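You operate a simulated robot arm through the tools that you are given. There is no shell and no other tool.

You are at the controls of a simulated two-armed robot. One attempt, no reset.

TASK
Wipe the black tile and calibrate the gloss meter on it.
Fine: blue pad, put back; head at TILE, press CAL; end with the head at PARK and the meter off. Set down upright: blue pad. Where these are worked on the way, their far stop is far enough and under half their travel is too little: meter head. What is to be rubbed or washed off counts as gone when no trace of it is left.

The check looks at the end state, three seconds after you hand in, the way a careful person would. Anything else that was tipped, shoved, dropped, spilled or broken makes it a failure.

THE ROBOT
Two 7-joint arms with fingered hands on one trunk that stands fixed in place. Base frame: the origin is at the foot of the trunk, x ahead of it, y to its left, z up. Units: m, degrees, N and s.
The left shoulder is at [0.029, 0.269, 0.996], the right one opposite. Payload 5 kg a hand.
The tool frame of a hand sits at the grasp point between the pads (the TCP): z along the fingers, y along the line on which they close. The tips reach 0.042 m beyond it. The gripper opens to 0.208 m. The gripper's body begins 0.119 m behind the TCP. The gripper is a hand of 4 fingers: y runs from the thumb to the fingers, the wrist lies at [0, 0, -0.317] in the tool frame, and closing takes about 1.5 s.
Orientation is that of the tool frame in the base frame, as a unit quaternion [x, y, z, w]. With the fingers straight down and closing along the base's y, the tool's x points along the base's -x, its y along +y and its z along -z.

THE INTERFACE
- The arms move only by the tool send_rows. It takes "left_commands", "right_commands" or both (then of equal length, played together; a hand with none holds still); each is a list of rows, each an object (a shift or turn left out is 0, a gripper value left out holds the last) with "translation": the shift along the tool's x, y, z in units of 20 mm (1.0 is 20 mm), a list of three; "delta_rot": the turn, a rotation vector about the tool's x, y, z in units of 8 degrees (1.0 is 8 degrees), a list of three; "jaw": the gripper command, from -1 (fully open) to 1 (shut), values between in proportion. In form: [{"translation": [dx, dy, dz], "delta_rot": [rx, ry, rz], "jaw": jaw}, ...]. A call has 1 to 20 rows; each row shifts and turns the commanded pose from where the row before left it, along the tool's axes as they then stand. A call with a number of a shift or a turn outside -1 to 1 is refused whole. Each row takes 0.2 s and may step no farther than 0.05 m and 8.6 degrees from the row before; otherwise, or with a gripper value out of range, the whole call is refused. A pose out of reach is approached as far as the arm can. The call stops where the force on the tool passes 50 N (or 10 N more than at its start, if that is more) or the arm is blocked; 0.2 s more then pass. The fingers move at their own pace (about 0.153 m/s each) and stop on an object; they squeeze with about 30 N. The grip force told is the motor's: it shows also when the fingers shut on nothing. Time passes only in rows, and 0.2 s behind the last, so rows that do not move let the fingers close. The reply holds the time, the measured pose of the TCP, the force on the tool along the base axes, the opening and the grip force, in the units named above and with some noise, with the torque about the TCP (base axes, N m) and any sound that the robot's microphone picked up, and new pictures: "show" is both (left out), scene, wrist or none (wrist: the cameras of the hands that moved).
- Cameras (640 x 400 px; columns grow to the right, rows downward): "scene" is now at [0.142, 0.0766, 1.2929]; the picture's right is [0.81, -0.58, 0.00], its down [-0.15, -0.20, -0.97] and it looks along [0.57, 0.79, -0.25] (base axes); focal length 226 px, centre (320, 200). "left" rides on the left gripper at [-0.093, 0.001, -0.146] in its tool frame; the picture's right is [-0.02, -1.00, 0.00], its down [0.84, -0.01, -0.54] and it looks along [0.54, -0.01, 0.84] (tool axes); focal length 280 px, centre (320, 200). "right" rides on the right gripper at [0.094, 0.001, -0.146] in its tool frame; the picture's right is [-0.01, 1.00, 0.00], its down [-0.84, -0.01, -0.54] and it looks along [-0.54, -0.01, 0.84] (tool axes); focal length 280 px, centre (320, 200). There is no depth. A picture from a camera that has moved, and an enlarged one, comes with that camera's place and axes in the base frame and with its lens.
- lift_body(by): slides the trunk up (or, below 0, down) by that many m; the arms and the scene camera ride with it, the base frame stays. It gives what a move gives, with no picture.
- grasp_type(shape, hand): the hand has 4 fingers and takes this shape, open, in about a second: jaw (thumb against the fingers, like two jaws); tri (thumb and two fingers); tip (a fingertip pinch); poke (one finger out to press); point (the index stretched); flat (the hand flat); cup (the hand cupped); fist (a fist). The gripper value then closes the fingers along that shape, each until it touches; the sizes above hold for jaw. It gives what a move gives, with no picture.
- turn_head(pan, tilt): turns the head with the scene camera to pan (to the left, within 80 degrees either way) and tilt (down, from -29 to 69), counted from straight ahead of the robot. It gives what a move gives, and a new picture of the scene camera.
- zoom(camera, box): a new picture of the part [left, top, right, bottom] of that camera's present view, enlarged. The clock stands still meanwhile.
- sign_off(): hands the job in; it is judged then, once.

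Places have to be worked out from the pictures, the camera data and where the tool is seen. Open the grippers and draw the arms clear of the work before you hand the job in, unless the task says otherwise.

The tools are called after ">>>" as name(argument=value, ...) on one line, values as JSON. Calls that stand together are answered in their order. send_rows: Moves the arms, as the interface text tells. Its arguments: {"type":"object","properties":{"left_commands":{"type":"array","items":{"type":"object","properties":{"translation":{"type":"array","items":{"type":"number"}},"delta_rot":{"type":"array","items":{"type":"number"}},"jaw":{"type":"number"}}}},"right_commands":{"type":"array","items":{"type":"object","properties":{"translation":{"type":"array","items":{"type":"number"}},"delta_rot":{"type":"array","items":{"type":"number"}},"jaw":{"type":"number"}}}},"show":{"type":"string","enum":["both","scene","wrist","none"]}},"required":[]} The other tools are called the same way: lift_body (by) slides the trunk up or down; grasp_type (shape, hand) gives the hand a shape; turn_head (pan, tilt) turns the head that bears the scene camera; zoom (camera, box) takes an enlarged picture of a part of a camera's view; sign_off () hands the job in.

At the start:

```text
t: 0.0
left_ee_pos: [0.1374, 0.7672, 1.2492]
left_ee_rot: [-0.471, 0.882, 0.0, 0.0]
left_wrist_force: [-0.5, 0.3, -0.5]
left_ft_torque: [-0.02, -0.01, -0.02]
left_gripper_width: 0.208
left_gripper_force: 0.1
left_shape: jaw
right_ee_pos: [0.4148, 0.2228, 1.2923]
right_ee_rot: [-0.459, 0.888, 0.017, 0.011]
right_wrist_force: [0.1, 0.3, 0.7]
right_ft_torque: [0.02, -0.02, 0.01]
right_gripper_width: 0.2076
right_gripper_force: 0.1
right_shape: jaw
trunk travel left (down, up): [-0.375, 0.246]
head pan, tilt: [54.2, 14.5]
```

scene: 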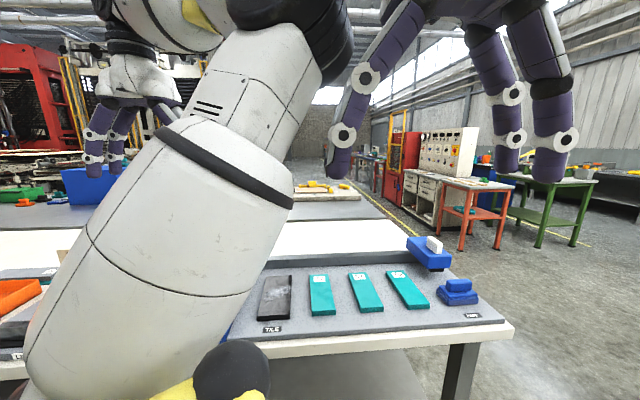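
right: 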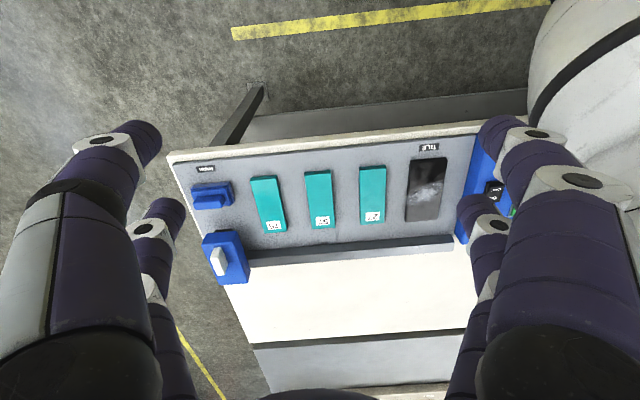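
left: 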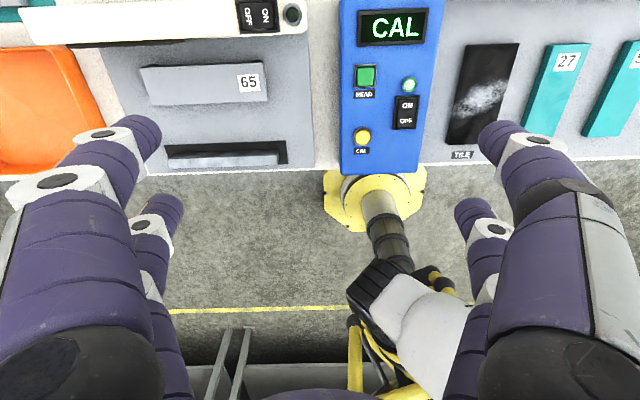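

I start by looking closer at the meter, the tile and the pads in the current views.

>>> zoom(camera="left", box=[320, 0, 640, 200])

>>> zoom(camera="right", box=[160, 100, 540, 340])

>>> zoom(camera="scene", box=[230, 220, 520, 360])

```text
2.00 times, centred on (480, 100) of left
camera zoom: at [0.1889, 0.8449, 1.3956], right [0.84, -0.54, 0.0], down [-0.46, -0.71, 0.54], along [-0.29, -0.45, -0.84], focal length 561 px, centre (0, 400)
```

zoom: 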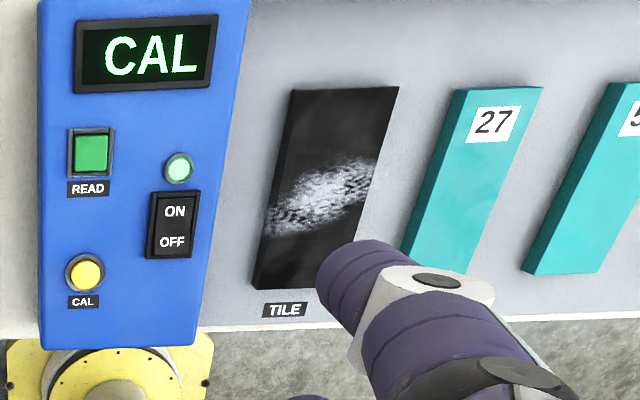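

```text
1.67 times, centred on (350, 220) of right
camera zoom: at [0.3581, 0.1408, 1.4338], right [-0.81, 0.59, 0.02], down [0.5, 0.66, 0.57], along [0.32, 0.47, -0.82], focal length 467 px, centre (270, 167)
```

zoom: 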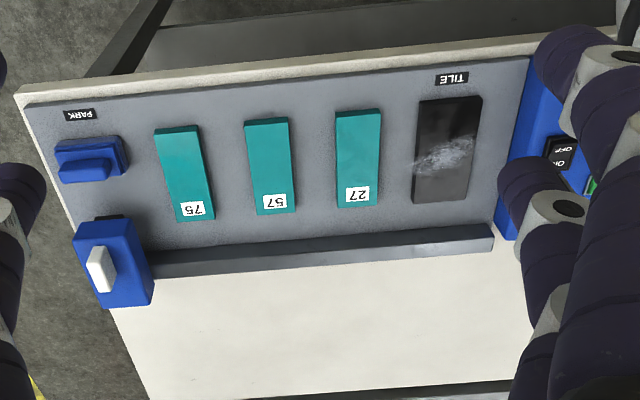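

```text
2.21 times, centred on (375, 290) of scene
camera zoom: at [0.142, 0.0766, 1.2929], right [0.81, -0.58, 0.0], down [-0.15, -0.2, -0.97], along [0.57, 0.79, -0.25], focal length 500 px, centre (199, 1)
```

zoom: 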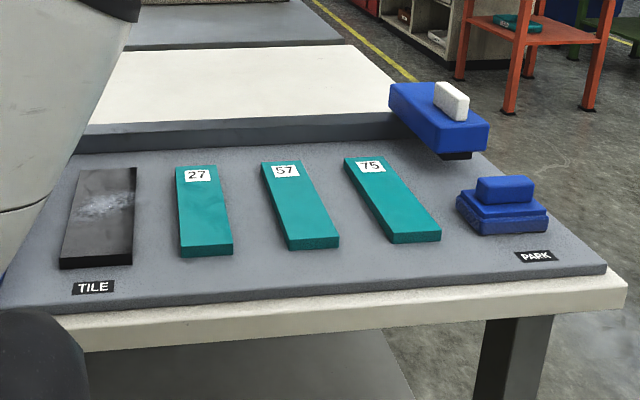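

The tile, the head on its rail, and the pad by PARK are visible; triangulating puts the tile top near z≈0.875, centre ≈[0.365, 0.594], and the pad handle near [0.757, 0.292, 0.92]. I zoom in tighter to get the shapes.

>>> zoom(camera="scene", box=[390, 225, 510, 335])

>>> zoom(camera="right", box=[180, 150, 300, 300])

>>> zoom(camera="left", box=[330, 0, 440, 180])

>>> zoom(camera="left", box=[430, 20, 640, 180])

```text
3.64 times, centred on (450, 280) of scene
camera zoom: at [0.142, 0.0766, 1.2929], right [0.81, -0.58, 0.0], down [-0.15, -0.2, -0.97], along [0.57, 0.79, -0.25], focal length 824 px, centre (-153, -91)
```

zoom: 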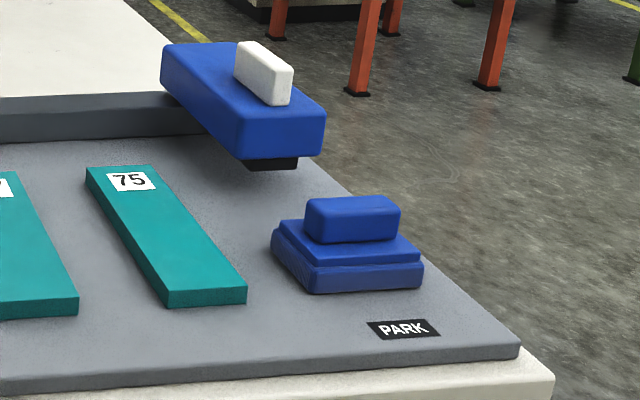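

```text
2.67 times, centred on (240, 225) of right
camera zoom: at [0.3581, 0.1408, 1.4338], right [-0.81, 0.59, 0.02], down [0.5, 0.66, 0.57], along [0.32, 0.47, -0.82], focal length 748 px, centre (533, 133)
```

zoom: 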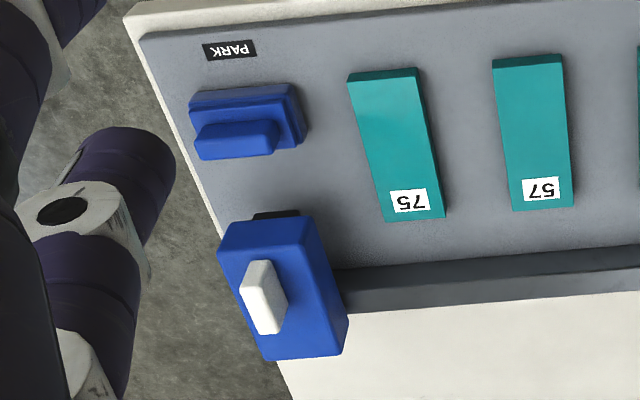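

```text
2.22 times, centred on (385, 90) of left
camera zoom: at [0.1889, 0.8449, 1.3956], right [0.84, -0.54, 0.0], down [-0.46, -0.71, 0.54], along [-0.29, -0.45, -0.84], focal length 623 px, centre (176, 444)
```

zoom: 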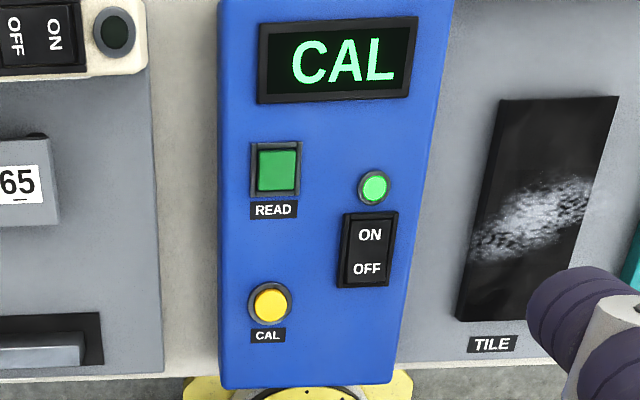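

```text
2.50 times, centred on (535, 100) of left
camera zoom: at [0.1889, 0.8449, 1.3956], right [0.84, -0.54, 0.0], down [-0.46, -0.71, 0.54], along [-0.29, -0.45, -0.84], focal length 701 px, centre (-218, 450)
```

zoom: 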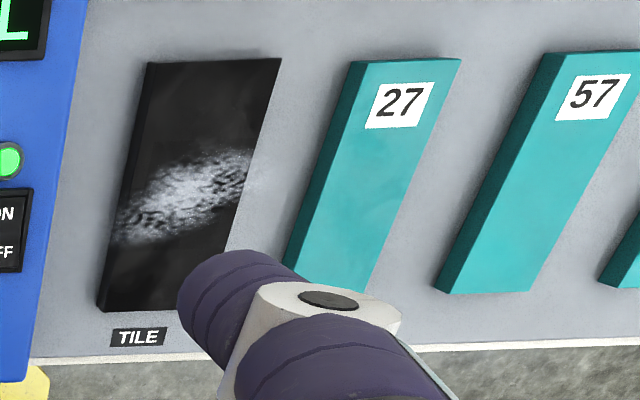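

The head (blue box, white grip) sits at the right rail end with the pad just in front of it, and the panel shows CAL with the power lamp lit. The right arm hangs across the work area, so I draw it off to the right first, while the left hand stays put.

>>> send_rows(right_commands=[{"translation": [1, -0.7, 0]}, {"translation": [1, -0.7, 0]}, {"translation": [1, -0.7, 0]}, {"translation": [1, -0.7, 0]}, {"translation": [1, -0.7, 0]}, {"translation": [1, -0.7, 0]}, {"translation": [1, -0.7, 0]}, {"translation": [1, -0.7, 0]}, {"translation": [1, -0.7, 0]}, {"translation": [1, -0.7, 0]}, {"translation": [1, -0.7, 0]}, {"translation": [1, -0.7, 0]}, {"translation": [1, -0.7, 0]}, {"translation": [1, -0.7, 0]}, {"translation": [1, -0.7, 0]}, {"translation": [1, -0.7, 0]}, {"translation": [1, -0.7, 0]}, {"translation": [1, -0.7, 0]}], show="both")

```text
t: 3.8
left_ee_pos: [0.1379, 0.7664, 1.2496]
left_ee_rot: [-0.471, 0.882, 0.001, 0.001]
left_wrist_force: [-0.3, -0.9, 0.4]
left_ft_torque: [0.06, -0.03, 0.02]
left_gripper_width: 0.2076
left_gripper_force: 0.1
left_shape: jaw
right_ee_pos: [0.411, -0.2164, 1.2732]
right_ee_rot: [-0.458, 0.889, 0.017, 0.012]
right_wrist_force: [0.4, 1.1, 0.4]
right_ft_torque: [0.08, -0.02, 0.0]
right_gripper_width: 0.2078
right_gripper_force: 0.0
right_shape: jaw
trunk travel left (down, up): [-0.375, 0.246]
head pan, tilt: [54.2, 14.5]
camera scene: at [0.1418, 0.076, 1.2931], right [0.81, -0.58, 0.0], down [-0.15, -0.2, -0.97], along [0.57, 0.79, -0.25], focal length 226 px, centre (320, 200)
camera right: at [0.3545, -0.2992, 1.416], right [-0.81, 0.59, 0.02], down [0.5, 0.66, 0.57], along [0.32, 0.47, -0.82], focal length 280 px, centre (320, 200)
```

scene: 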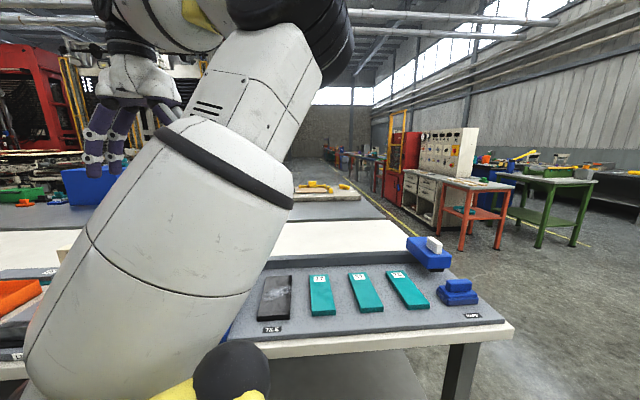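
right: 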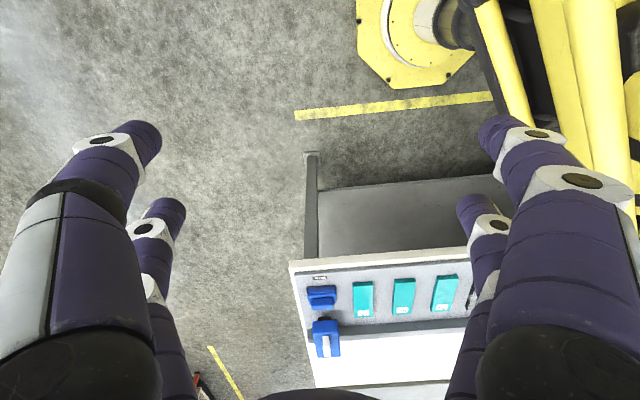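

The right arm is clear now. I turn the left hand about its vertical axis by about 86° so its fingers will close front-to-back across the pad handle, then begin travelling toward the pad at safe height.

>>> send_rows(left_commands=[{"delta_rot": [0, 0, 0.98]}, {"delta_rot": [0, 0, 0.98]}, {"delta_rot": [0, 0, 0.98]}, {"delta_rot": [0, 0, 0.98]}, {"delta_rot": [0, 0, 0.98]}, {"delta_rot": [0, 0, 0.98]}, {"delta_rot": [0, 0, 0.98]}, {"delta_rot": [0, 0, 0.98]}, {"delta_rot": [0, 0, 0.98]}, {"delta_rot": [0, 0, 0.98]}, {"delta_rot": [0, 0, 0.98]}, {"translation": [-1, -0.13, 0]}, {"translation": [-1, -0.13, 0]}, {"translation": [-1, -0.13, 0]}, {"translation": [-1, -0.13, 0]}, {"translation": [-1, -0.13, 0]}, {"translation": [-1, -0.13, 0]}, {"translation": [-1, -0.13, 0]}, {"translation": [-1, -0.13, 0]}], show="both")

```text
t: 7.8
left_ee_pos: [0.5001, 0.6914, 1.2481]
left_ee_rot: [0.178, 0.984, -0.002, -0.009]
left_wrist_force: [1.3, -0.1, -1.2]
left_ft_torque: [0.05, 0.05, 0.01]
left_gripper_width: 0.2076
left_gripper_force: 0.2
left_shape: jaw
left hand out of reach, approached as far as the arm can: row 7, 8, 9, 10, 11
right_ee_pos: [0.4126, -0.2157, 1.2723]
right_ee_rot: [-0.459, 0.888, 0.016, 0.01]
right_wrist_force: [1.3, -0.3, -0.3]
right_ft_torque: [-0.03, 0.05, 0.02]
right_gripper_width: 0.2079
right_gripper_force: 0.0
right_shape: jaw
trunk travel left (down, up): [-0.375, 0.246]
head pan, tilt: [54.2, 14.5]
camera scene: at [0.1425, 0.0765, 1.2927], right [0.81, -0.58, 0.0], down [-0.15, -0.2, -0.97], along [0.57, 0.79, -0.25], focal length 226 px, centre (320, 200)
camera left: at [0.5916, 0.6595, 1.3924], right [-0.34, -0.94, 0.01], down [-0.78, 0.28, 0.55], along [-0.52, 0.18, -0.83], focal length 280 px, centre (320, 200)
```

scene: 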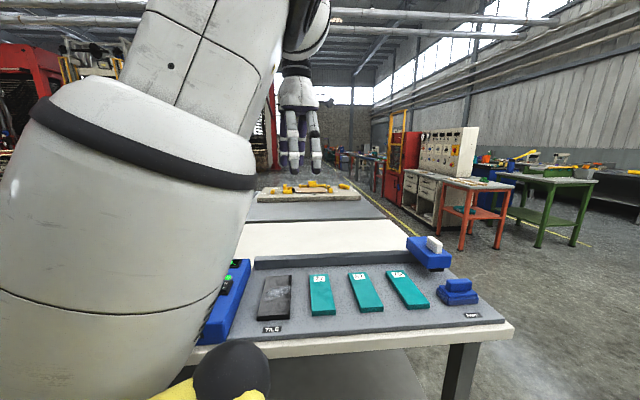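
left: 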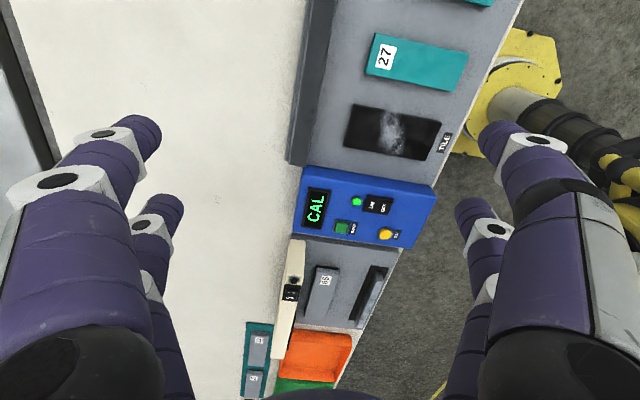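

The left hand reached [0.50, 0.69] with its fingers closing axis at ~69.5° (some rows were out of reach mid-turn). I continue toward the pad in a shorter batch and check how the pose tracks.

>>> send_rows(left_commands=[{"translation": [-1, -0.746, 0]}, {"translation": [-1, -0.746, 0]}, {"translation": [-1, -0.746, 0]}, {"translation": [-1, -0.746, 0]}, {"translation": [-1, -0.746, 0]}, {"translation": [-1, -0.746, 0]}, {"translation": [-1, -0.746, 0]}, {"translation": [-1, -0.746, 0]}], show="wrist")

```text
t: 9.8
left_ee_pos: [0.5901, 0.5819, 1.2393]
left_ee_rot: [0.149, 0.987, -0.051, 0.013]
left_wrist_force: [0.4, 0.3, 0.1]
left_ft_torque: [-0.02, 0.01, -0.01]
left_gripper_width: 0.2078
left_gripper_force: 0.1
left_shape: jaw
right_ee_pos: [0.4106, -0.2155, 1.2731]
right_ee_rot: [-0.459, 0.888, 0.017, 0.012]
right_wrist_force: [0.1, -0.3, 0.0]
right_ft_torque: [-0.06, -0.02, 0.03]
right_gripper_width: 0.208
right_gripper_force: 0.0
right_shape: jaw
trunk travel left (down, up): [-0.375, 0.246]
head pan, tilt: [54.2, 14.5]
stopped in row 8 (left hand): the arm was blocked; the commanded pose is now the measured one
camera left: at [0.6796, 0.5708, 1.3879], right [-0.28, -0.95, 0.1], down [-0.81, 0.29, 0.5], along [-0.51, 0.06, -0.86], focal length 280 px, centre (320, 200)
```

left: 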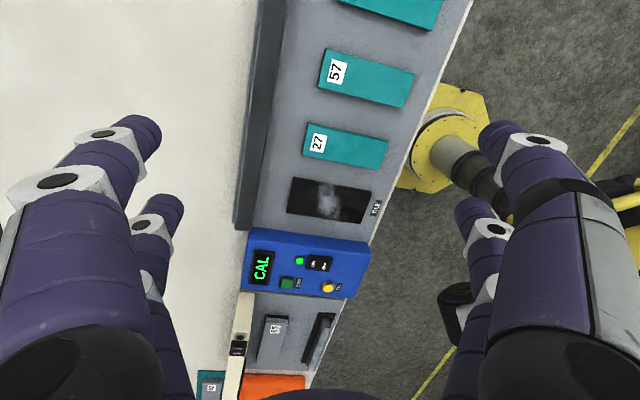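

The arm reports being blocked at [0.59, 0.58, 1.24]; I look at the scene to see what stops it.

>>> zoom(camera="scene", box=[0, 0, 640, 400])

>>> turn_head(pan=30, tilt=10)

```text
1.00 times, centred on (320, 200) of scene (not enlarged: the box is as wide or as high as the picture)
camera zoom: at [0.1418, 0.0768, 1.293], right [0.81, -0.58, 0.0], down [-0.15, -0.2, -0.97], along [0.57, 0.79, -0.25], focal length 226 px, centre (320, 200)
```

zoom: 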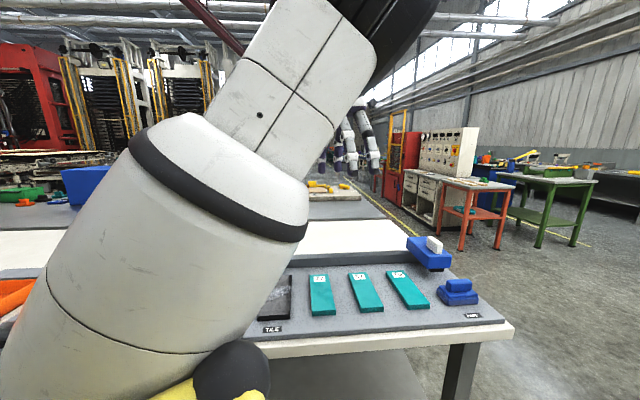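

```text
t: 10.7
left_ee_pos: [0.5905, 0.5812, 1.2387]
left_ee_rot: [0.149, 0.987, -0.05, 0.013]
left_wrist_force: [-0.2, 0.8, 0.5]
left_ft_torque: [-0.01, 0.01, 0.01]
left_gripper_width: 0.2078
left_gripper_force: 0.1
left_shape: jaw
right_ee_pos: [0.4109, -0.2156, 1.2736]
right_ee_rot: [-0.459, 0.888, 0.017, 0.011]
right_wrist_force: [0.7, -0.3, -0.2]
right_ft_torque: [-0.03, 0.03, 0.03]
right_gripper_width: 0.2078
right_gripper_force: 0.0
right_shape: jaw
trunk travel left (down, up): [-0.375, 0.246]
head pan, tilt: [30.0, 10.0]
camera scene: at [0.1679, 0.0473, 1.3002], right [0.5, -0.87, 0.0], down [-0.15, -0.09, -0.98], along [0.85, 0.49, -0.17], focal length 226 px, centre (320, 200)
```

scene: 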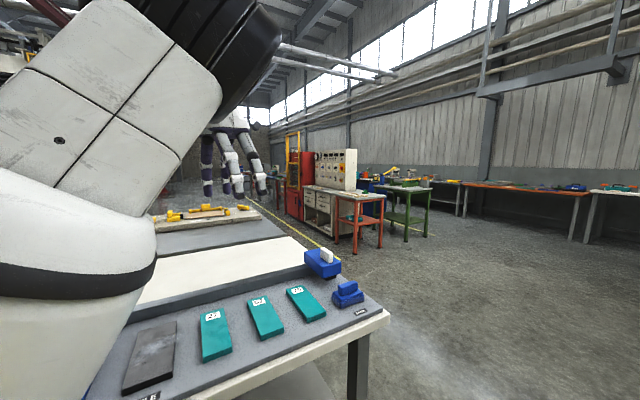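

The block looks like a wrist-roll limit: the hand has drifted off vertical when turned this way. I will instead grip with the closing axis along the rail direction (as at the start), so I level the tool and turn it back to that heading.

>>> send_rows(left_commands=[{"delta_rot": [-0.69, 0.29, 0]}, {"delta_rot": [0, 0, -0.966]}, {"delta_rot": [0, 0, -0.966]}, {"delta_rot": [0, 0, -0.966]}, {"delta_rot": [0, 0, -0.966]}, {"delta_rot": [0, 0, -0.966]}, {"delta_rot": [0, 0, -0.966]}, {"delta_rot": [0, 0, -0.966]}, {"delta_rot": [0, 0, -0.966]}, {"delta_rot": [0, 0, -0.966]}, {"delta_rot": [0, 0, -0.966]}], show="both")

```text
t: 13.3
left_ee_pos: [0.5643, 0.651, 1.222]
left_ee_rot: [-0.539, 0.841, -0.041, -0.019]
left_wrist_force: [-0.3, 0.4, -0.4]
left_ft_torque: [-0.06, -0.01, 0.02]
left_gripper_width: 0.2077
left_gripper_force: 0.2
left_shape: jaw
right_ee_pos: [0.4107, -0.2143, 1.2742]
right_ee_rot: [-0.458, 0.889, 0.016, 0.011]
right_wrist_force: [-0.3, 0.8, 0.2]
right_ft_torque: [-0.11, 0.0, -0.02]
right_gripper_width: 0.2079
right_gripper_force: 0.2
right_shape: jaw
trunk travel left (down, up): [-0.375, 0.246]
head pan, tilt: [30.0, 10.0]
stopped in row 11 (left hand): the arm was blocked; the commanded pose is now the measured one
camera scene: at [0.1678, 0.0479, 1.3002], right [0.5, -0.87, 0.0], down [-0.15, -0.09, -0.98], along [0.85, 0.49, -0.17], focal length 226 px, centre (320, 200)
camera left: at [0.6016, 0.7489, 1.3602], right [0.91, -0.4, 0.05], down [-0.35, -0.72, 0.6], along [-0.21, -0.56, -0.8], focal length 280 px, centre (320, 200)
```

scene: 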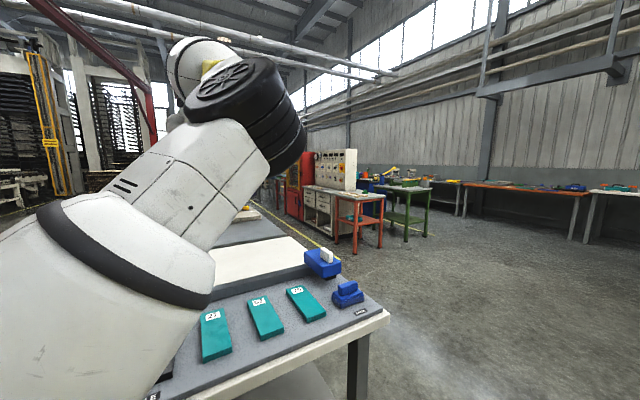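
left: 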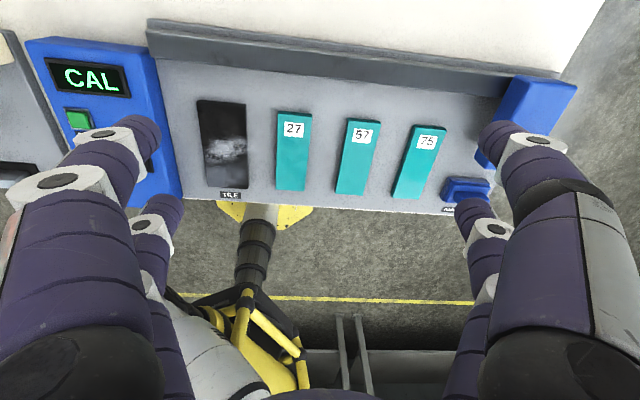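

The arm is nearly at full stretch because the hand is so high and far out. I lower it 12 cm (still clear of the head's top at ~0.99), level it, and carry on toward the pad.

>>> send_rows(left_commands=[{"translation": [0, 0, 1]}, {"translation": [0, 0, 1]}, {"translation": [0, 0, 1], "delta_rot": [-0.347, -0.545, 0]}, {"translation": [0, 0, 1], "delta_rot": [0, 0, 0.675]}, {"translation": [0, 0, 1]}, {"translation": [0, 0, 1]}, {"translation": [0.62, -1, 0]}, {"translation": [0.62, -1, 0]}, {"translation": [0.62, -1, 0]}, {"translation": [0.62, -1, 0]}, {"translation": [0.62, -1, 0]}, {"translation": [0.62, -1, 0]}, {"translation": [0.62, -1, 0]}, {"translation": [0.62, -1, 0]}, {"translation": [0.62, -1, 0]}, {"translation": [0.62, -1, 0]}], show="both")

```text
t: 15.1
left_ee_pos: [0.5477, 0.6845, 1.0803]
left_ee_rot: [-0.549, 0.835, -0.037, -0.017]
left_wrist_force: [-0.3, -0.4, 0.2]
left_ft_torque: [-0.01, -0.02, -0.02]
left_gripper_width: 0.2078
left_gripper_force: 0.0
left_shape: jaw
right_ee_pos: [0.4107, -0.2154, 1.2737]
right_ee_rot: [-0.459, 0.888, 0.016, 0.012]
right_wrist_force: [-0.3, 0.3, 0.1]
right_ft_torque: [-0.06, 0.0, 0.01]
right_gripper_width: 0.2081
right_gripper_force: 0.1
right_shape: jaw
trunk travel left (down, up): [-0.375, 0.246]
head pan, tilt: [30.0, 10.0]
stopped in row 8 (left hand): the arm was blocked; the commanded pose is now the measured one
camera scene: at [0.1679, 0.0475, 1.3002], right [0.5, -0.87, 0.0], down [-0.15, -0.09, -0.98], along [0.85, 0.49, -0.17], focal length 226 px, centre (320, 200)
camera left: at [0.5836, 0.7821, 1.2202], right [0.92, -0.38, 0.04], down [-0.33, -0.73, 0.59], along [-0.2, -0.56, -0.8], focal length 280 px, centre (320, 200)
```

scene: 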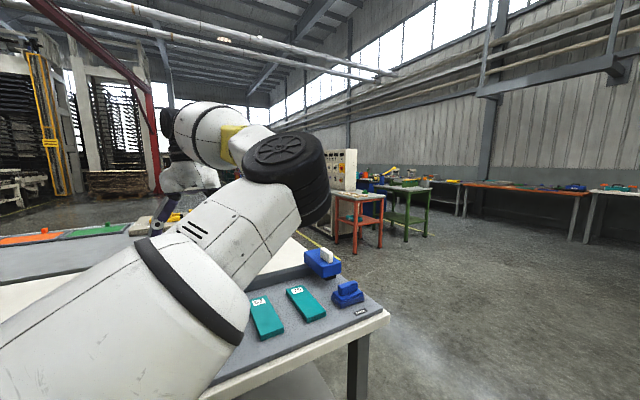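
left: 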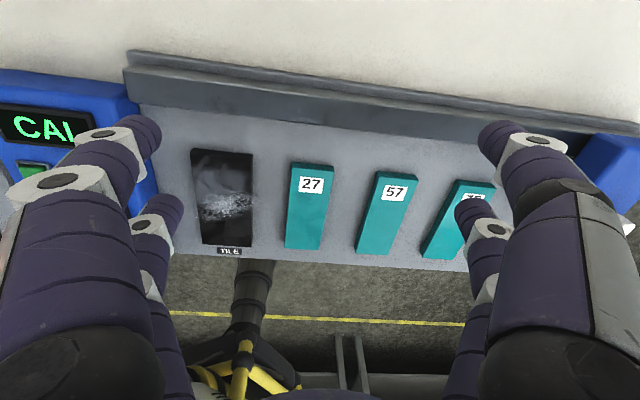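

The left hand keeps getting blocked while moving right. I look toward the front and right to see whether the right arm's elbow or something else is in the way.

>>> turn_head(pan=-10, tilt=-5)

>>> turn_head(pan=-60, tilt=10)

>>> turn_head(pan=75, tilt=10)

```text
t: 16.1
left_ee_pos: [0.5483, 0.6827, 1.0808]
left_ee_rot: [-0.549, 0.835, -0.037, -0.017]
left_wrist_force: [-0.2, 0.7, -0.2]
left_ft_torque: [-0.02, 0.01, 0.02]
left_gripper_width: 0.2081
left_gripper_force: 0.0
left_shape: jaw
right_ee_pos: [0.4104, -0.2159, 1.273]
right_ee_rot: [-0.458, 0.889, 0.017, 0.011]
right_wrist_force: [0.0, -0.4, 1.1]
right_ft_torque: [0.0, -0.01, 0.0]
right_gripper_width: 0.2078
right_gripper_force: 0.0
right_shape: jaw
trunk travel left (down, up): [-0.375, 0.246]
head pan, tilt: [-10.0, -5.0]
camera scene: at [0.1736, -0.0143, 1.324], right [-0.17, -0.98, 0.0], down [0.09, -0.01, -1.0], along [0.98, -0.17, 0.09], focal length 226 px, centre (320, 200)
```

scene: 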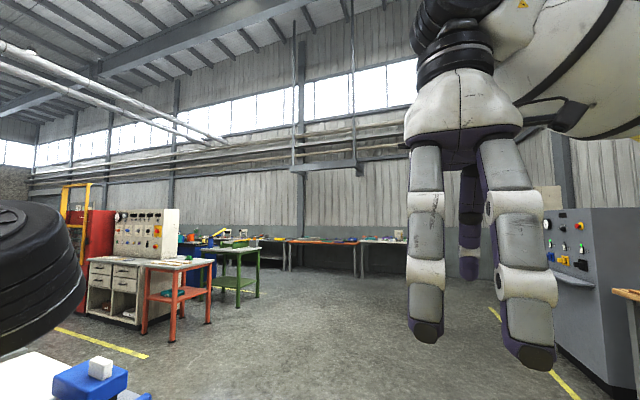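

```text
t: 17.3
left_ee_pos: [0.5487, 0.6832, 1.0817]
left_ee_rot: [-0.549, 0.835, -0.036, -0.017]
left_wrist_force: [0.1, 0.2, 0.4]
left_ft_torque: [0.02, 0.02, 0.03]
left_gripper_width: 0.2077
left_gripper_force: 0.0
left_shape: jaw
right_ee_pos: [0.4102, -0.2166, 1.2737]
right_ee_rot: [-0.459, 0.888, 0.017, 0.011]
right_wrist_force: [0.0, 0.6, -0.3]
right_ft_torque: [-0.01, 0.0, 0.01]
right_gripper_width: 0.208
right_gripper_force: 0.0
right_shape: jaw
trunk travel left (down, up): [-0.375, 0.246]
head pan, tilt: [-60.0, 10.0]
camera scene: at [0.1339, -0.0797, 1.3003], right [-0.87, -0.5, 0.0], down [-0.09, 0.15, -0.98], along [0.49, -0.85, -0.17], focal length 226 px, centre (320, 200)
```

scene: 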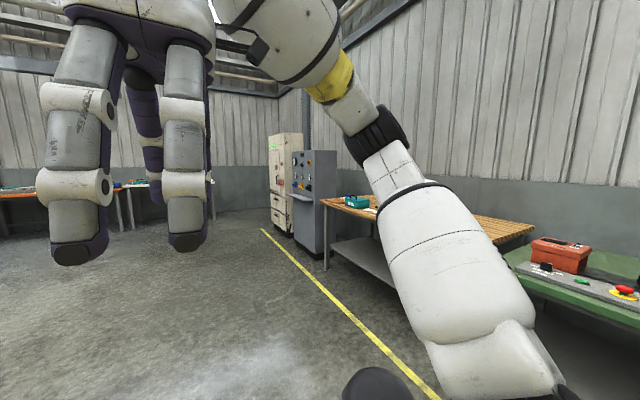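

```text
t: 19.5
left_ee_pos: [0.549, 0.6846, 1.0817]
left_ee_rot: [-0.548, 0.835, -0.037, -0.017]
left_wrist_force: [0.1, -0.1, -0.2]
left_ft_torque: [-0.01, 0.02, -0.01]
left_gripper_width: 0.2082
left_gripper_force: 0.0
left_shape: jaw
right_ee_pos: [0.4111, -0.2167, 1.2735]
right_ee_rot: [-0.458, 0.889, 0.016, 0.011]
right_wrist_force: [0.4, 0.6, 0.4]
right_ft_torque: [0.02, -0.02, 0.01]
right_gripper_width: 0.2079
right_gripper_force: 0.0
right_shape: jaw
trunk travel left (down, up): [-0.375, 0.246]
head pan, tilt: [75.0, 10.0]
camera scene: at [0.1115, 0.0906, 1.3003], right [0.97, -0.26, 0.0], down [-0.04, -0.17, -0.98], along [0.26, 0.95, -0.17], focal length 226 px, centre (320, 200)
```

scene: 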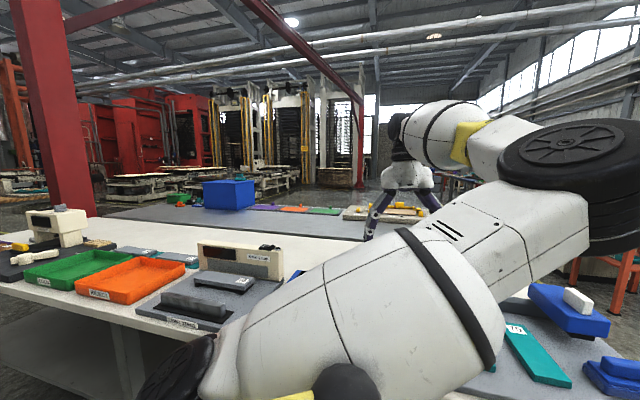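

The left elbow has swung to the inner side, so the arm runs out of joint travel when moving right. I bring the hand back closer to its own shoulder and a bit up, then level it, so the arm can unfold naturally.

>>> send_rows(left_commands=[{"translation": [0.85, 0.98, -0.48]}, {"translation": [0.85, 0.98, -0.48]}, {"translation": [0.85, 0.98, -0.48]}, {"translation": [0.85, 0.98, -0.48]}, {"translation": [0.85, 0.98, -0.48]}, {"translation": [0.85, 0.98, -0.48]}, {"translation": [0.85, 0.98, -0.48]}, {"translation": [0.85, 0.98, -0.48]}, {"translation": [0.85, 0.98, -0.48]}, {"translation": [0.85, 0.98, -0.48]}, {"translation": [0.85, 0.98, -0.48]}, {"translation": [0.85, 0.98, -0.48]}, {"delta_rot": [-0.31, -0.49, 0]}, {"delta_rot": [0, 0, 0]}], show="both")

```text
t: 21.7
left_ee_pos: [0.2736, 0.6583, 1.1492]
left_ee_rot: [-0.593, 0.801, -0.068, -0.05]
left_wrist_force: [0.6, 0.8, -0.3]
left_ft_torque: [-0.1, 0.07, -0.02]
left_gripper_width: 0.2078
left_gripper_force: 0.0
left_shape: jaw
right_ee_pos: [0.4098, -0.2153, 1.274]
right_ee_rot: [-0.459, 0.888, 0.017, 0.011]
right_wrist_force: [-0.3, 0.3, 0.0]
right_ft_torque: [-0.08, 0.03, -0.04]
right_gripper_width: 0.2079
right_gripper_force: 0.1
right_shape: jaw
trunk travel left (down, up): [-0.375, 0.246]
head pan, tilt: [75.0, 10.0]
stopped in row 11 (left hand): the arm was blocked; the commanded pose is now the measured one
camera scene: at [0.1116, 0.0912, 1.3003], right [0.97, -0.26, 0.0], down [-0.05, -0.17, -0.98], along [0.25, 0.95, -0.17], focal length 226 px, centre (320, 200)
camera left: at [0.3005, 0.77, 1.2782], right [0.96, -0.27, 0.05], down [-0.23, -0.71, 0.67], along [-0.15, -0.65, -0.74], focal length 280 px, centre (320, 200)
```

scene: 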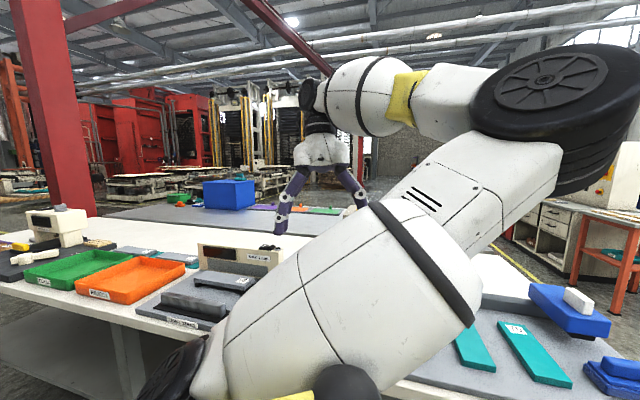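
left: 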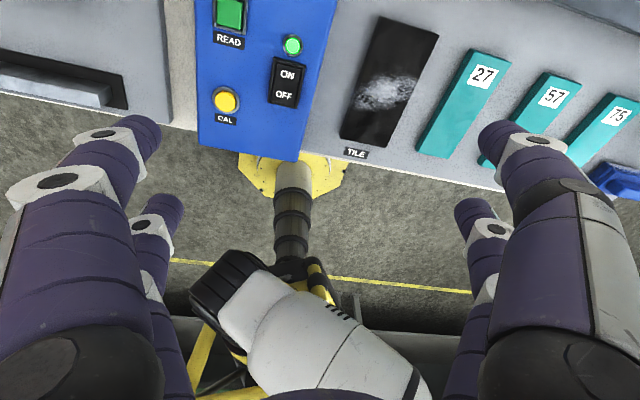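

The tool can't level here: with the hand so high the forearm slopes up and the wrist is at its bend limit. Raising the trunk will lift the elbow relative to the hand, so I raise it by 0.18 m and then lower the hand.

>>> lift_body(by=0.18)

```text
t: 23.7
left_ee_pos: [0.2709, 0.6605, 1.3242]
left_ee_rot: [-0.598, 0.797, -0.068, -0.055]
left_wrist_force: [-0.1, 0.1, 0.1]
left_ft_torque: [-0.01, 0.01, -0.01]
left_gripper_width: 0.2079
left_gripper_force: 0.1
left_shape: jaw
right_ee_pos: [0.4108, -0.2169, 1.4527]
right_ee_rot: [-0.459, 0.888, 0.017, 0.01]
right_wrist_force: [-0.2, -0.2, 0.7]
right_ft_torque: [-0.02, 0.06, 0.0]
right_gripper_width: 0.2081
right_gripper_force: 0.1
right_shape: jaw
trunk travel left (down, up): [-0.555, 0.066]
head pan, tilt: [75.0, 10.0]
```

Trunk is up 0.17. Now I lower the left hand about 0.2 m and level it.

>>> send_rows(left_commands=[{"translation": [-0.17, 0.04, 0.98]}, {"translation": [-0.17, 0.04, 0.98]}, {"translation": [-0.17, 0.04, 0.98]}, {"translation": [-0.17, 0.04, 0.98]}, {"translation": [-0.17, 0.04, 0.98], "delta_rot": [-0.154, -0.605, 0]}, {"translation": [-0.08, 0.02, 0.99], "delta_rot": [-0.154, -0.605, 0]}, {"translation": [0, 0, 1]}, {"translation": [0, 0, 1]}, {"translation": [0, 0, 1]}, {"translation": [0, 0, 1]}], show="scene")

```text
t: 26.1
left_ee_pos: [0.2536, 0.6724, 1.1155]
left_ee_rot: [-0.623, 0.782, -0.02, -0.007]
left_wrist_force: [0.6, -0.2, -0.2]
left_ft_torque: [0.01, -0.01, -0.02]
left_gripper_width: 0.2081
left_gripper_force: 0.1
left_shape: jaw
right_ee_pos: [0.4106, -0.2151, 1.4545]
right_ee_rot: [-0.459, 0.888, 0.017, 0.011]
right_wrist_force: [0.3, -0.1, -0.1]
right_ft_torque: [-0.06, -0.04, 0.02]
right_gripper_width: 0.2077
right_gripper_force: 0.2
right_shape: jaw
trunk travel left (down, up): [-0.555, 0.066]
head pan, tilt: [75.0, 10.0]
stopped in row 10 (left hand): the arm was blocked; the commanded pose is now the measured one
camera scene: at [0.0957, 0.0909, 1.4829], right [0.97, -0.26, 0.0], down [-0.04, -0.17, -0.98], along [0.25, 0.95, -0.17], focal length 226 px, centre (320, 200)
```

scene: 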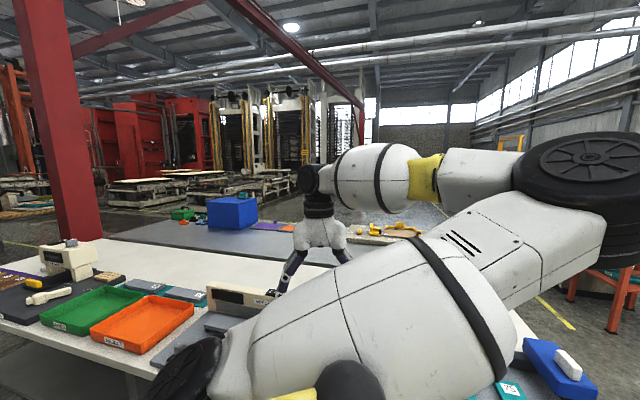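

Tilt is down to about 2° but some joint is still at a limit, and the heading keeps drifting to larger angles (now 167°). I test by turning the hand further that way (toward ~200°) and levelling, to see if the arm frees up.

>>> send_rows(left_commands=[{"delta_rot": [-0.16, -0.26, -0.8]}, {"delta_rot": [0, 0, -1]}, {"delta_rot": [0, 0, -1]}, {"delta_rot": [0, 0, -1]}, {"delta_rot": [0, 0, 0]}], show="none")

```text
t: 27.3
left_ee_pos: [0.2535, 0.6711, 1.1171]
left_ee_rot: [0.806, -0.592, -0.002, -0.001]
left_wrist_force: [0.3, -0.5, 0.1]
left_ft_torque: [0.06, 0.02, 0.03]
left_gripper_width: 0.2079
left_gripper_force: 0.2
left_shape: jaw
right_ee_pos: [0.4108, -0.2165, 1.4532]
right_ee_rot: [-0.459, 0.888, 0.017, 0.011]
right_wrist_force: [0.1, -0.7, 0.0]
right_ft_torque: [0.08, 0.02, -0.02]
right_gripper_width: 0.2083
right_gripper_force: 0.1
right_shape: jaw
trunk travel left (down, up): [-0.555, 0.066]
head pan, tilt: [75.0, 10.0]
```

That freed it: the tool is level at heading ≈197° and tracking exactly. So larger headings are the comfortable side; I turn on to 240° (closing axis front-to-back, thumb side away) and travel along the table toward the pad.

>>> send_rows(left_commands=[{"delta_rot": [0, 0, -0.89]}, {"delta_rot": [0, 0, -0.89]}, {"delta_rot": [0, 0, -0.89]}, {"delta_rot": [0, 0, -0.89]}, {"delta_rot": [0, 0, -0.89]}, {"delta_rot": [0, 0, -0.89]}, {"translation": [1, 0.122, 0]}, {"translation": [1, 0.122, 0]}, {"translation": [1, 0.122, 0]}, {"translation": [1, 0.122, 0]}, {"translation": [1, 0.122, 0]}, {"translation": [1, 0.122, 0]}, {"translation": [1, 0.122, 0]}, {"translation": [1, 0.122, 0]}, {"translation": [1, 0.122, 0]}, {"translation": [1, 0.122, 0]}, {"translation": [1, 0.122, 0]}, {"translation": [1, 0.122, 0]}], show="both")

```text
t: 31.3
left_ee_pos: [0.3877, 0.6371, 1.1142]
left_ee_rot: [0.978, -0.206, -0.003, 0.0]
left_wrist_force: [0.6, 0.7, -0.5]
left_ft_torque: [-0.09, 0.0, 0.01]
left_gripper_width: 0.2076
left_gripper_force: 0.0
left_shape: jaw
left hand out of reach, approached as far as the arm can: row 14, 15, 16, 17, 18
right_ee_pos: [0.411, -0.2158, 1.453]
right_ee_rot: [-0.458, 0.889, 0.016, 0.011]
right_wrist_force: [-0.4, 0.1, 0.4]
right_ft_torque: [-0.09, -0.03, -0.04]
right_gripper_width: 0.2077
right_gripper_force: 0.0
right_shape: jaw
trunk travel left (down, up): [-0.555, 0.066]
head pan, tilt: [75.0, 10.0]
stopped in row 18 (left hand): the arm was blocked; the commanded pose is now the measured one
camera scene: at [0.0958, 0.0911, 1.4828], right [0.97, -0.26, 0.0], down [-0.04, -0.17, -0.98], along [0.25, 0.95, -0.17], focal length 226 px, centre (320, 200)
camera left: at [0.3035, 0.672, 1.2614], right [0.39, 0.92, 0.0], down [0.78, -0.33, 0.53], along [0.49, -0.21, -0.85], focal length 280 px, centre (320, 200)
```

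scene: 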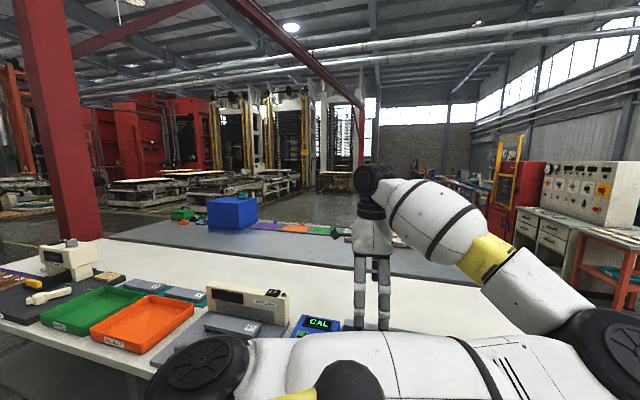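
left: 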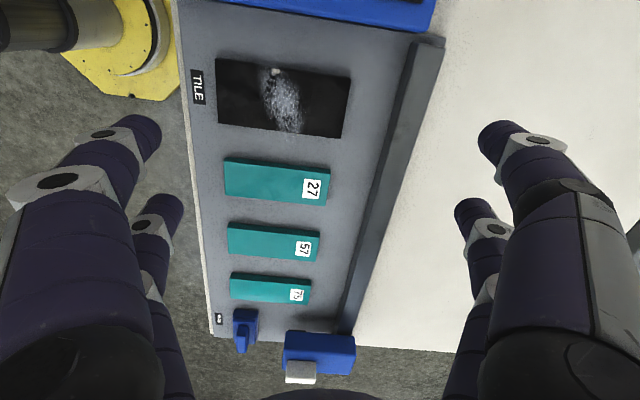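

Turning to 240° made the elbow drop and the wrist hit its bend limit. The comfortable heading seems to follow the arm's azimuth by about +50°, so I turn back to ~190° here and check the arm posture.

>>> send_rows(left_commands=[{"delta_rot": [0, 0, 1]}, {"delta_rot": [0, 0, 1]}, {"delta_rot": [0, 0, 1]}, {"delta_rot": [0, 0, 1]}, {"delta_rot": [0, 0, 1]}, {"delta_rot": [0, 0, 1]}, {"delta_rot": [0, 0, 1]}, {"delta_rot": [0, 0, 0]}], show="scene")

```text
t: 33.3
left_ee_pos: [0.3676, 0.6604, 1.1092]
left_ee_rot: [0.789, -0.614, -0.006, 0.007]
left_wrist_force: [0.9, 0.4, -0.9]
left_ft_torque: [-0.08, 0.01, 0.0]
left_gripper_width: 0.2078
left_gripper_force: 0.1
left_shape: jaw
right_ee_pos: [0.4117, -0.2146, 1.4534]
right_ee_rot: [-0.459, 0.888, 0.017, 0.011]
right_wrist_force: [0.0, 0.2, -0.2]
right_ft_torque: [-0.1, -0.03, 0.02]
right_gripper_width: 0.208
right_gripper_force: 0.0
right_shape: jaw
trunk travel left (down, up): [-0.555, 0.066]
head pan, tilt: [75.0, 10.0]
stopped in row 8 (left hand): the arm was blocked; the commanded pose is now the measured one
camera scene: at [0.0957, 0.0912, 1.4828], right [0.97, -0.26, 0.0], down [-0.04, -0.17, -0.98], along [0.25, 0.95, -0.17], focal length 226 px, centre (320, 200)
```

scene: 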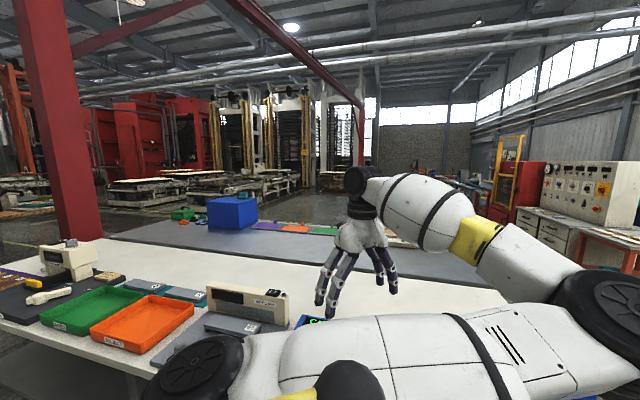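

The blocked poses all share an elbow pinned at the inner shoulder limit in a low-elbow branch. The start pose had the high-elbow branch, so I return the left hand to the far-left area higher up, then turn it back toward 150°, to lift the elbow again.

>>> send_rows(left_commands=[{"translation": [-0.76, 0.98, -0.95]}, {"translation": [-0.76, 0.98, -0.95]}, {"translation": [-0.76, 0.98, -0.95]}, {"translation": [-0.76, 0.98, -0.95]}, {"translation": [-0.76, 0.98, -0.95]}, {"translation": [-0.76, 0.98, -0.95]}, {"translation": [-0.76, 0.98, -0.95]}, {"translation": [-0.76, 0.98, -0.95]}, {"translation": [-0.76, 0.98, -0.95]}, {"translation": [-0.76, 0.98, -0.95]}, {"delta_rot": [0, 0, 0.9]}, {"delta_rot": [0, 0, 0.9]}, {"delta_rot": [0, 0, 0.9]}, {"delta_rot": [0, 0, 0.9]}, {"delta_rot": [0, 0, 0.9]}, {"delta_rot": [0, 0, 0.9]}], show="scene")

```text
t: 36.7
left_ee_pos: [0.1459, 0.7599, 1.3036]
left_ee_rot: [-0.504, 0.864, 0.005, -0.008]
left_wrist_force: [0.5, -0.4, 0.5]
left_ft_torque: [0.02, -0.02, 0.0]
left_gripper_width: 0.2078
left_gripper_force: 0.0
left_shape: jaw
right_ee_pos: [0.4097, -0.2168, 1.4535]
right_ee_rot: [-0.458, 0.889, 0.017, 0.012]
right_wrist_force: [-0.9, -0.4, -0.3]
right_ft_torque: [-0.01, -0.08, 0.0]
right_gripper_width: 0.2078
right_gripper_force: 0.1
right_shape: jaw
trunk travel left (down, up): [-0.555, 0.066]
head pan, tilt: [75.0, 10.0]
camera scene: at [0.0954, 0.0903, 1.4829], right [0.97, -0.26, 0.0], down [-0.04, -0.17, -0.98], along [0.26, 0.95, -0.17], focal length 226 px, centre (320, 200)
```

scene: 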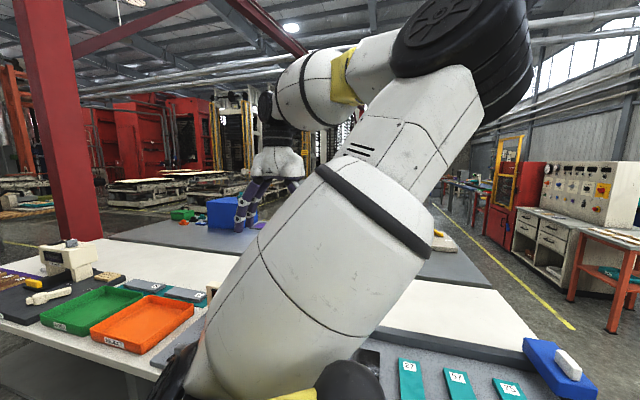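

The elbow is high again and the pose tracks well. Now I move right gradually while turning the heading down only as far as the arm's azimuth allows, lowering slightly.

>>> send_rows(left_commands=[{"translation": [-0.14, -0.81, 0.22], "delta_rot": [0, 0, 0.5]}, {"translation": [-0.14, -0.81, 0.22], "delta_rot": [0, 0, 0.5]}, {"translation": [-0.25, -0.79, 0.22], "delta_rot": [0, 0, 0.5]}, {"translation": [-0.25, -0.79, 0.22], "delta_rot": [0, 0, 0.5]}, {"translation": [-0.36, -0.74, 0.22], "delta_rot": [0, 0, 0.5]}, {"translation": [-0.36, -0.74, 0.22], "delta_rot": [0, 0, 0.5]}, {"translation": [-0.46, -0.69, 0.22], "delta_rot": [0, 0, 0.5]}, {"translation": [-0.46, -0.69, 0.22], "delta_rot": [0, 0, 0.5]}, {"translation": [-0.55, -0.62, 0.22], "delta_rot": [0, 0, 0.5]}, {"translation": [-0.55, -0.62, 0.22], "delta_rot": [0, 0, 0.5]}], show="scene")

```text
t: 39.1
left_ee_pos: [0.2778, 0.7192, 1.2314]
left_ee_rot: [-0.207, 0.978, -0.031, -0.016]
left_wrist_force: [0.2, -0.2, -0.5]
left_ft_torque: [-0.01, -0.01, 0.03]
left_gripper_width: 0.2078
left_gripper_force: 0.0
left_shape: jaw
right_ee_pos: [0.4104, -0.2156, 1.4539]
right_ee_rot: [-0.459, 0.888, 0.017, 0.011]
right_wrist_force: [1.0, -0.3, -0.6]
right_ft_torque: [-0.05, -0.05, 0.0]
right_gripper_width: 0.2079
right_gripper_force: 0.1
right_shape: jaw
trunk travel left (down, up): [-0.555, 0.066]
head pan, tilt: [75.0, 10.0]
stopped in row 10 (left hand): the arm was blocked; the commanded pose is now the measured one
camera scene: at [0.0956, 0.0907, 1.4829], right [0.97, -0.26, 0.0], down [-0.04, -0.17, -0.98], along [0.25, 0.95, -0.17], focal length 226 px, centre (320, 200)
```

scene: 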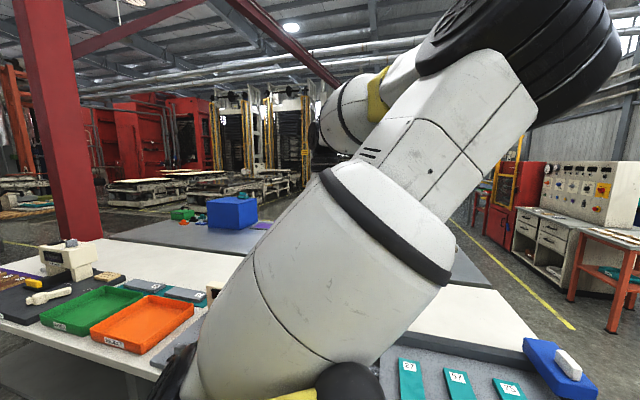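

The heading got too low for this place (elbow pinned inward again). I turn back to ~150° here, level, and step right while keeping the heading higher.

>>> send_rows(left_commands=[{"delta_rot": [-0.386, -0.31, -0.5]}, {"delta_rot": [0, 0, -0.9]}, {"delta_rot": [0, 0, -0.9]}, {"delta_rot": [0, 0, -0.9]}, {"delta_rot": [0, 0, -0.9]}, {"translation": [0, -0.5, 0]}, {"translation": [0.05, -0.9, 0.25], "delta_rot": [0, 0, 0.2]}, {"translation": [0.05, -0.9, 0.25], "delta_rot": [0, 0, 0.2]}, {"translation": [0.05, -0.9, 0.25], "delta_rot": [0, 0, 0.2]}, {"translation": [0.05, -0.9, 0.25], "delta_rot": [0, 0, 0.2]}, {"translation": [0.05, -0.9, 0.25], "delta_rot": [0, 0, 0.2]}], show="scene")

```text
t: 41.3
left_ee_pos: [0.3013, 0.7063, 1.182]
left_ee_rot: [-0.475, 0.878, -0.045, -0.022]
left_wrist_force: [0.9, 0.1, 0.4]
left_ft_torque: [-0.02, -0.01, -0.03]
left_gripper_width: 0.2083
left_gripper_force: 0.2
left_shape: jaw
right_ee_pos: [0.4104, -0.2158, 1.4536]
right_ee_rot: [-0.459, 0.888, 0.017, 0.011]
right_wrist_force: [-0.3, 0.1, -0.4]
right_ft_torque: [-0.03, 0.02, 0.0]
right_gripper_width: 0.208
right_gripper_force: 0.1
right_shape: jaw
trunk travel left (down, up): [-0.555, 0.066]
head pan, tilt: [75.0, 10.0]
stopped in row 10 (left hand): the arm was blocked; the commanded pose is now the measured one
camera scene: at [0.0958, 0.0907, 1.4829], right [0.97, -0.26, 0.0], down [-0.04, -0.17, -0.98], along [0.25, 0.95, -0.17], focal length 226 px, centre (320, 200)
```

scene: 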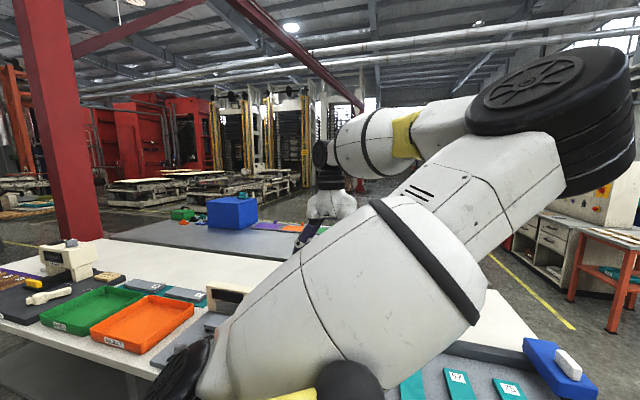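

The elbow stays pinned at its inward limit when the arm is folded. I'll straighten the arm outward over the empty white table first (elbow then lies along the arm), and later swing right while extended.

>>> send_rows(left_commands=[{"delta_rot": [-0.415, -0.58, 0]}, {"translation": [-0.97, -0.36, 0.27]}, {"translation": [-0.97, -0.36, 0.27]}, {"translation": [-0.97, -0.36, 0.27]}, {"translation": [-0.97, -0.36, 0.27]}, {"translation": [-0.97, -0.36, 0.27]}, {"translation": [-0.97, -0.36, 0.27]}, {"translation": [-0.97, -0.36, 0.27]}, {"translation": [-0.97, -0.36, 0.27]}, {"translation": [-0.97, -0.36, 0.27]}, {"translation": [-0.97, -0.36, 0.27]}, {"translation": [-0.97, -0.36, 0.27]}, {"translation": [-0.97, -0.36, 0.27]}, {"translation": [-0.97, -0.36, 0.27]}, {"translation": [-0.97, -0.36, 0.27]}, {"translation": [-0.97, -0.36, 0.27]}], show="scene")

```text
t: 44.7
left_ee_pos: [0.5532, 0.8905, 1.1006]
left_ee_rot: [-0.475, 0.88, 0.0, 0.002]
left_wrist_force: [0.4, 0.4, -0.5]
left_ft_torque: [-0.08, 0.05, 0.0]
left_gripper_width: 0.2077
left_gripper_force: 0.0
left_shape: jaw
right_ee_pos: [0.411, -0.2151, 1.4544]
right_ee_rot: [-0.459, 0.888, 0.017, 0.011]
right_wrist_force: [-0.6, 0.1, -0.5]
right_ft_torque: [-0.07, 0.04, 0.01]
right_gripper_width: 0.2081
right_gripper_force: 0.0
right_shape: jaw
trunk travel left (down, up): [-0.555, 0.066]
head pan, tilt: [75.0, 10.0]
camera scene: at [0.0963, 0.0912, 1.4827], right [0.97, -0.26, 0.0], down [-0.05, -0.17, -0.98], along [0.25, 0.95, -0.17], focal length 226 px, centre (320, 200)
```

scene: 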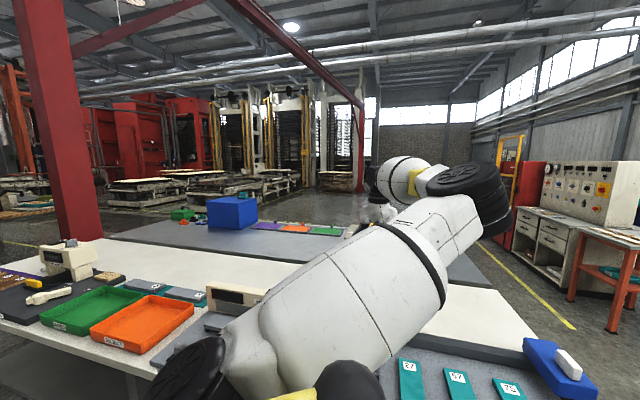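

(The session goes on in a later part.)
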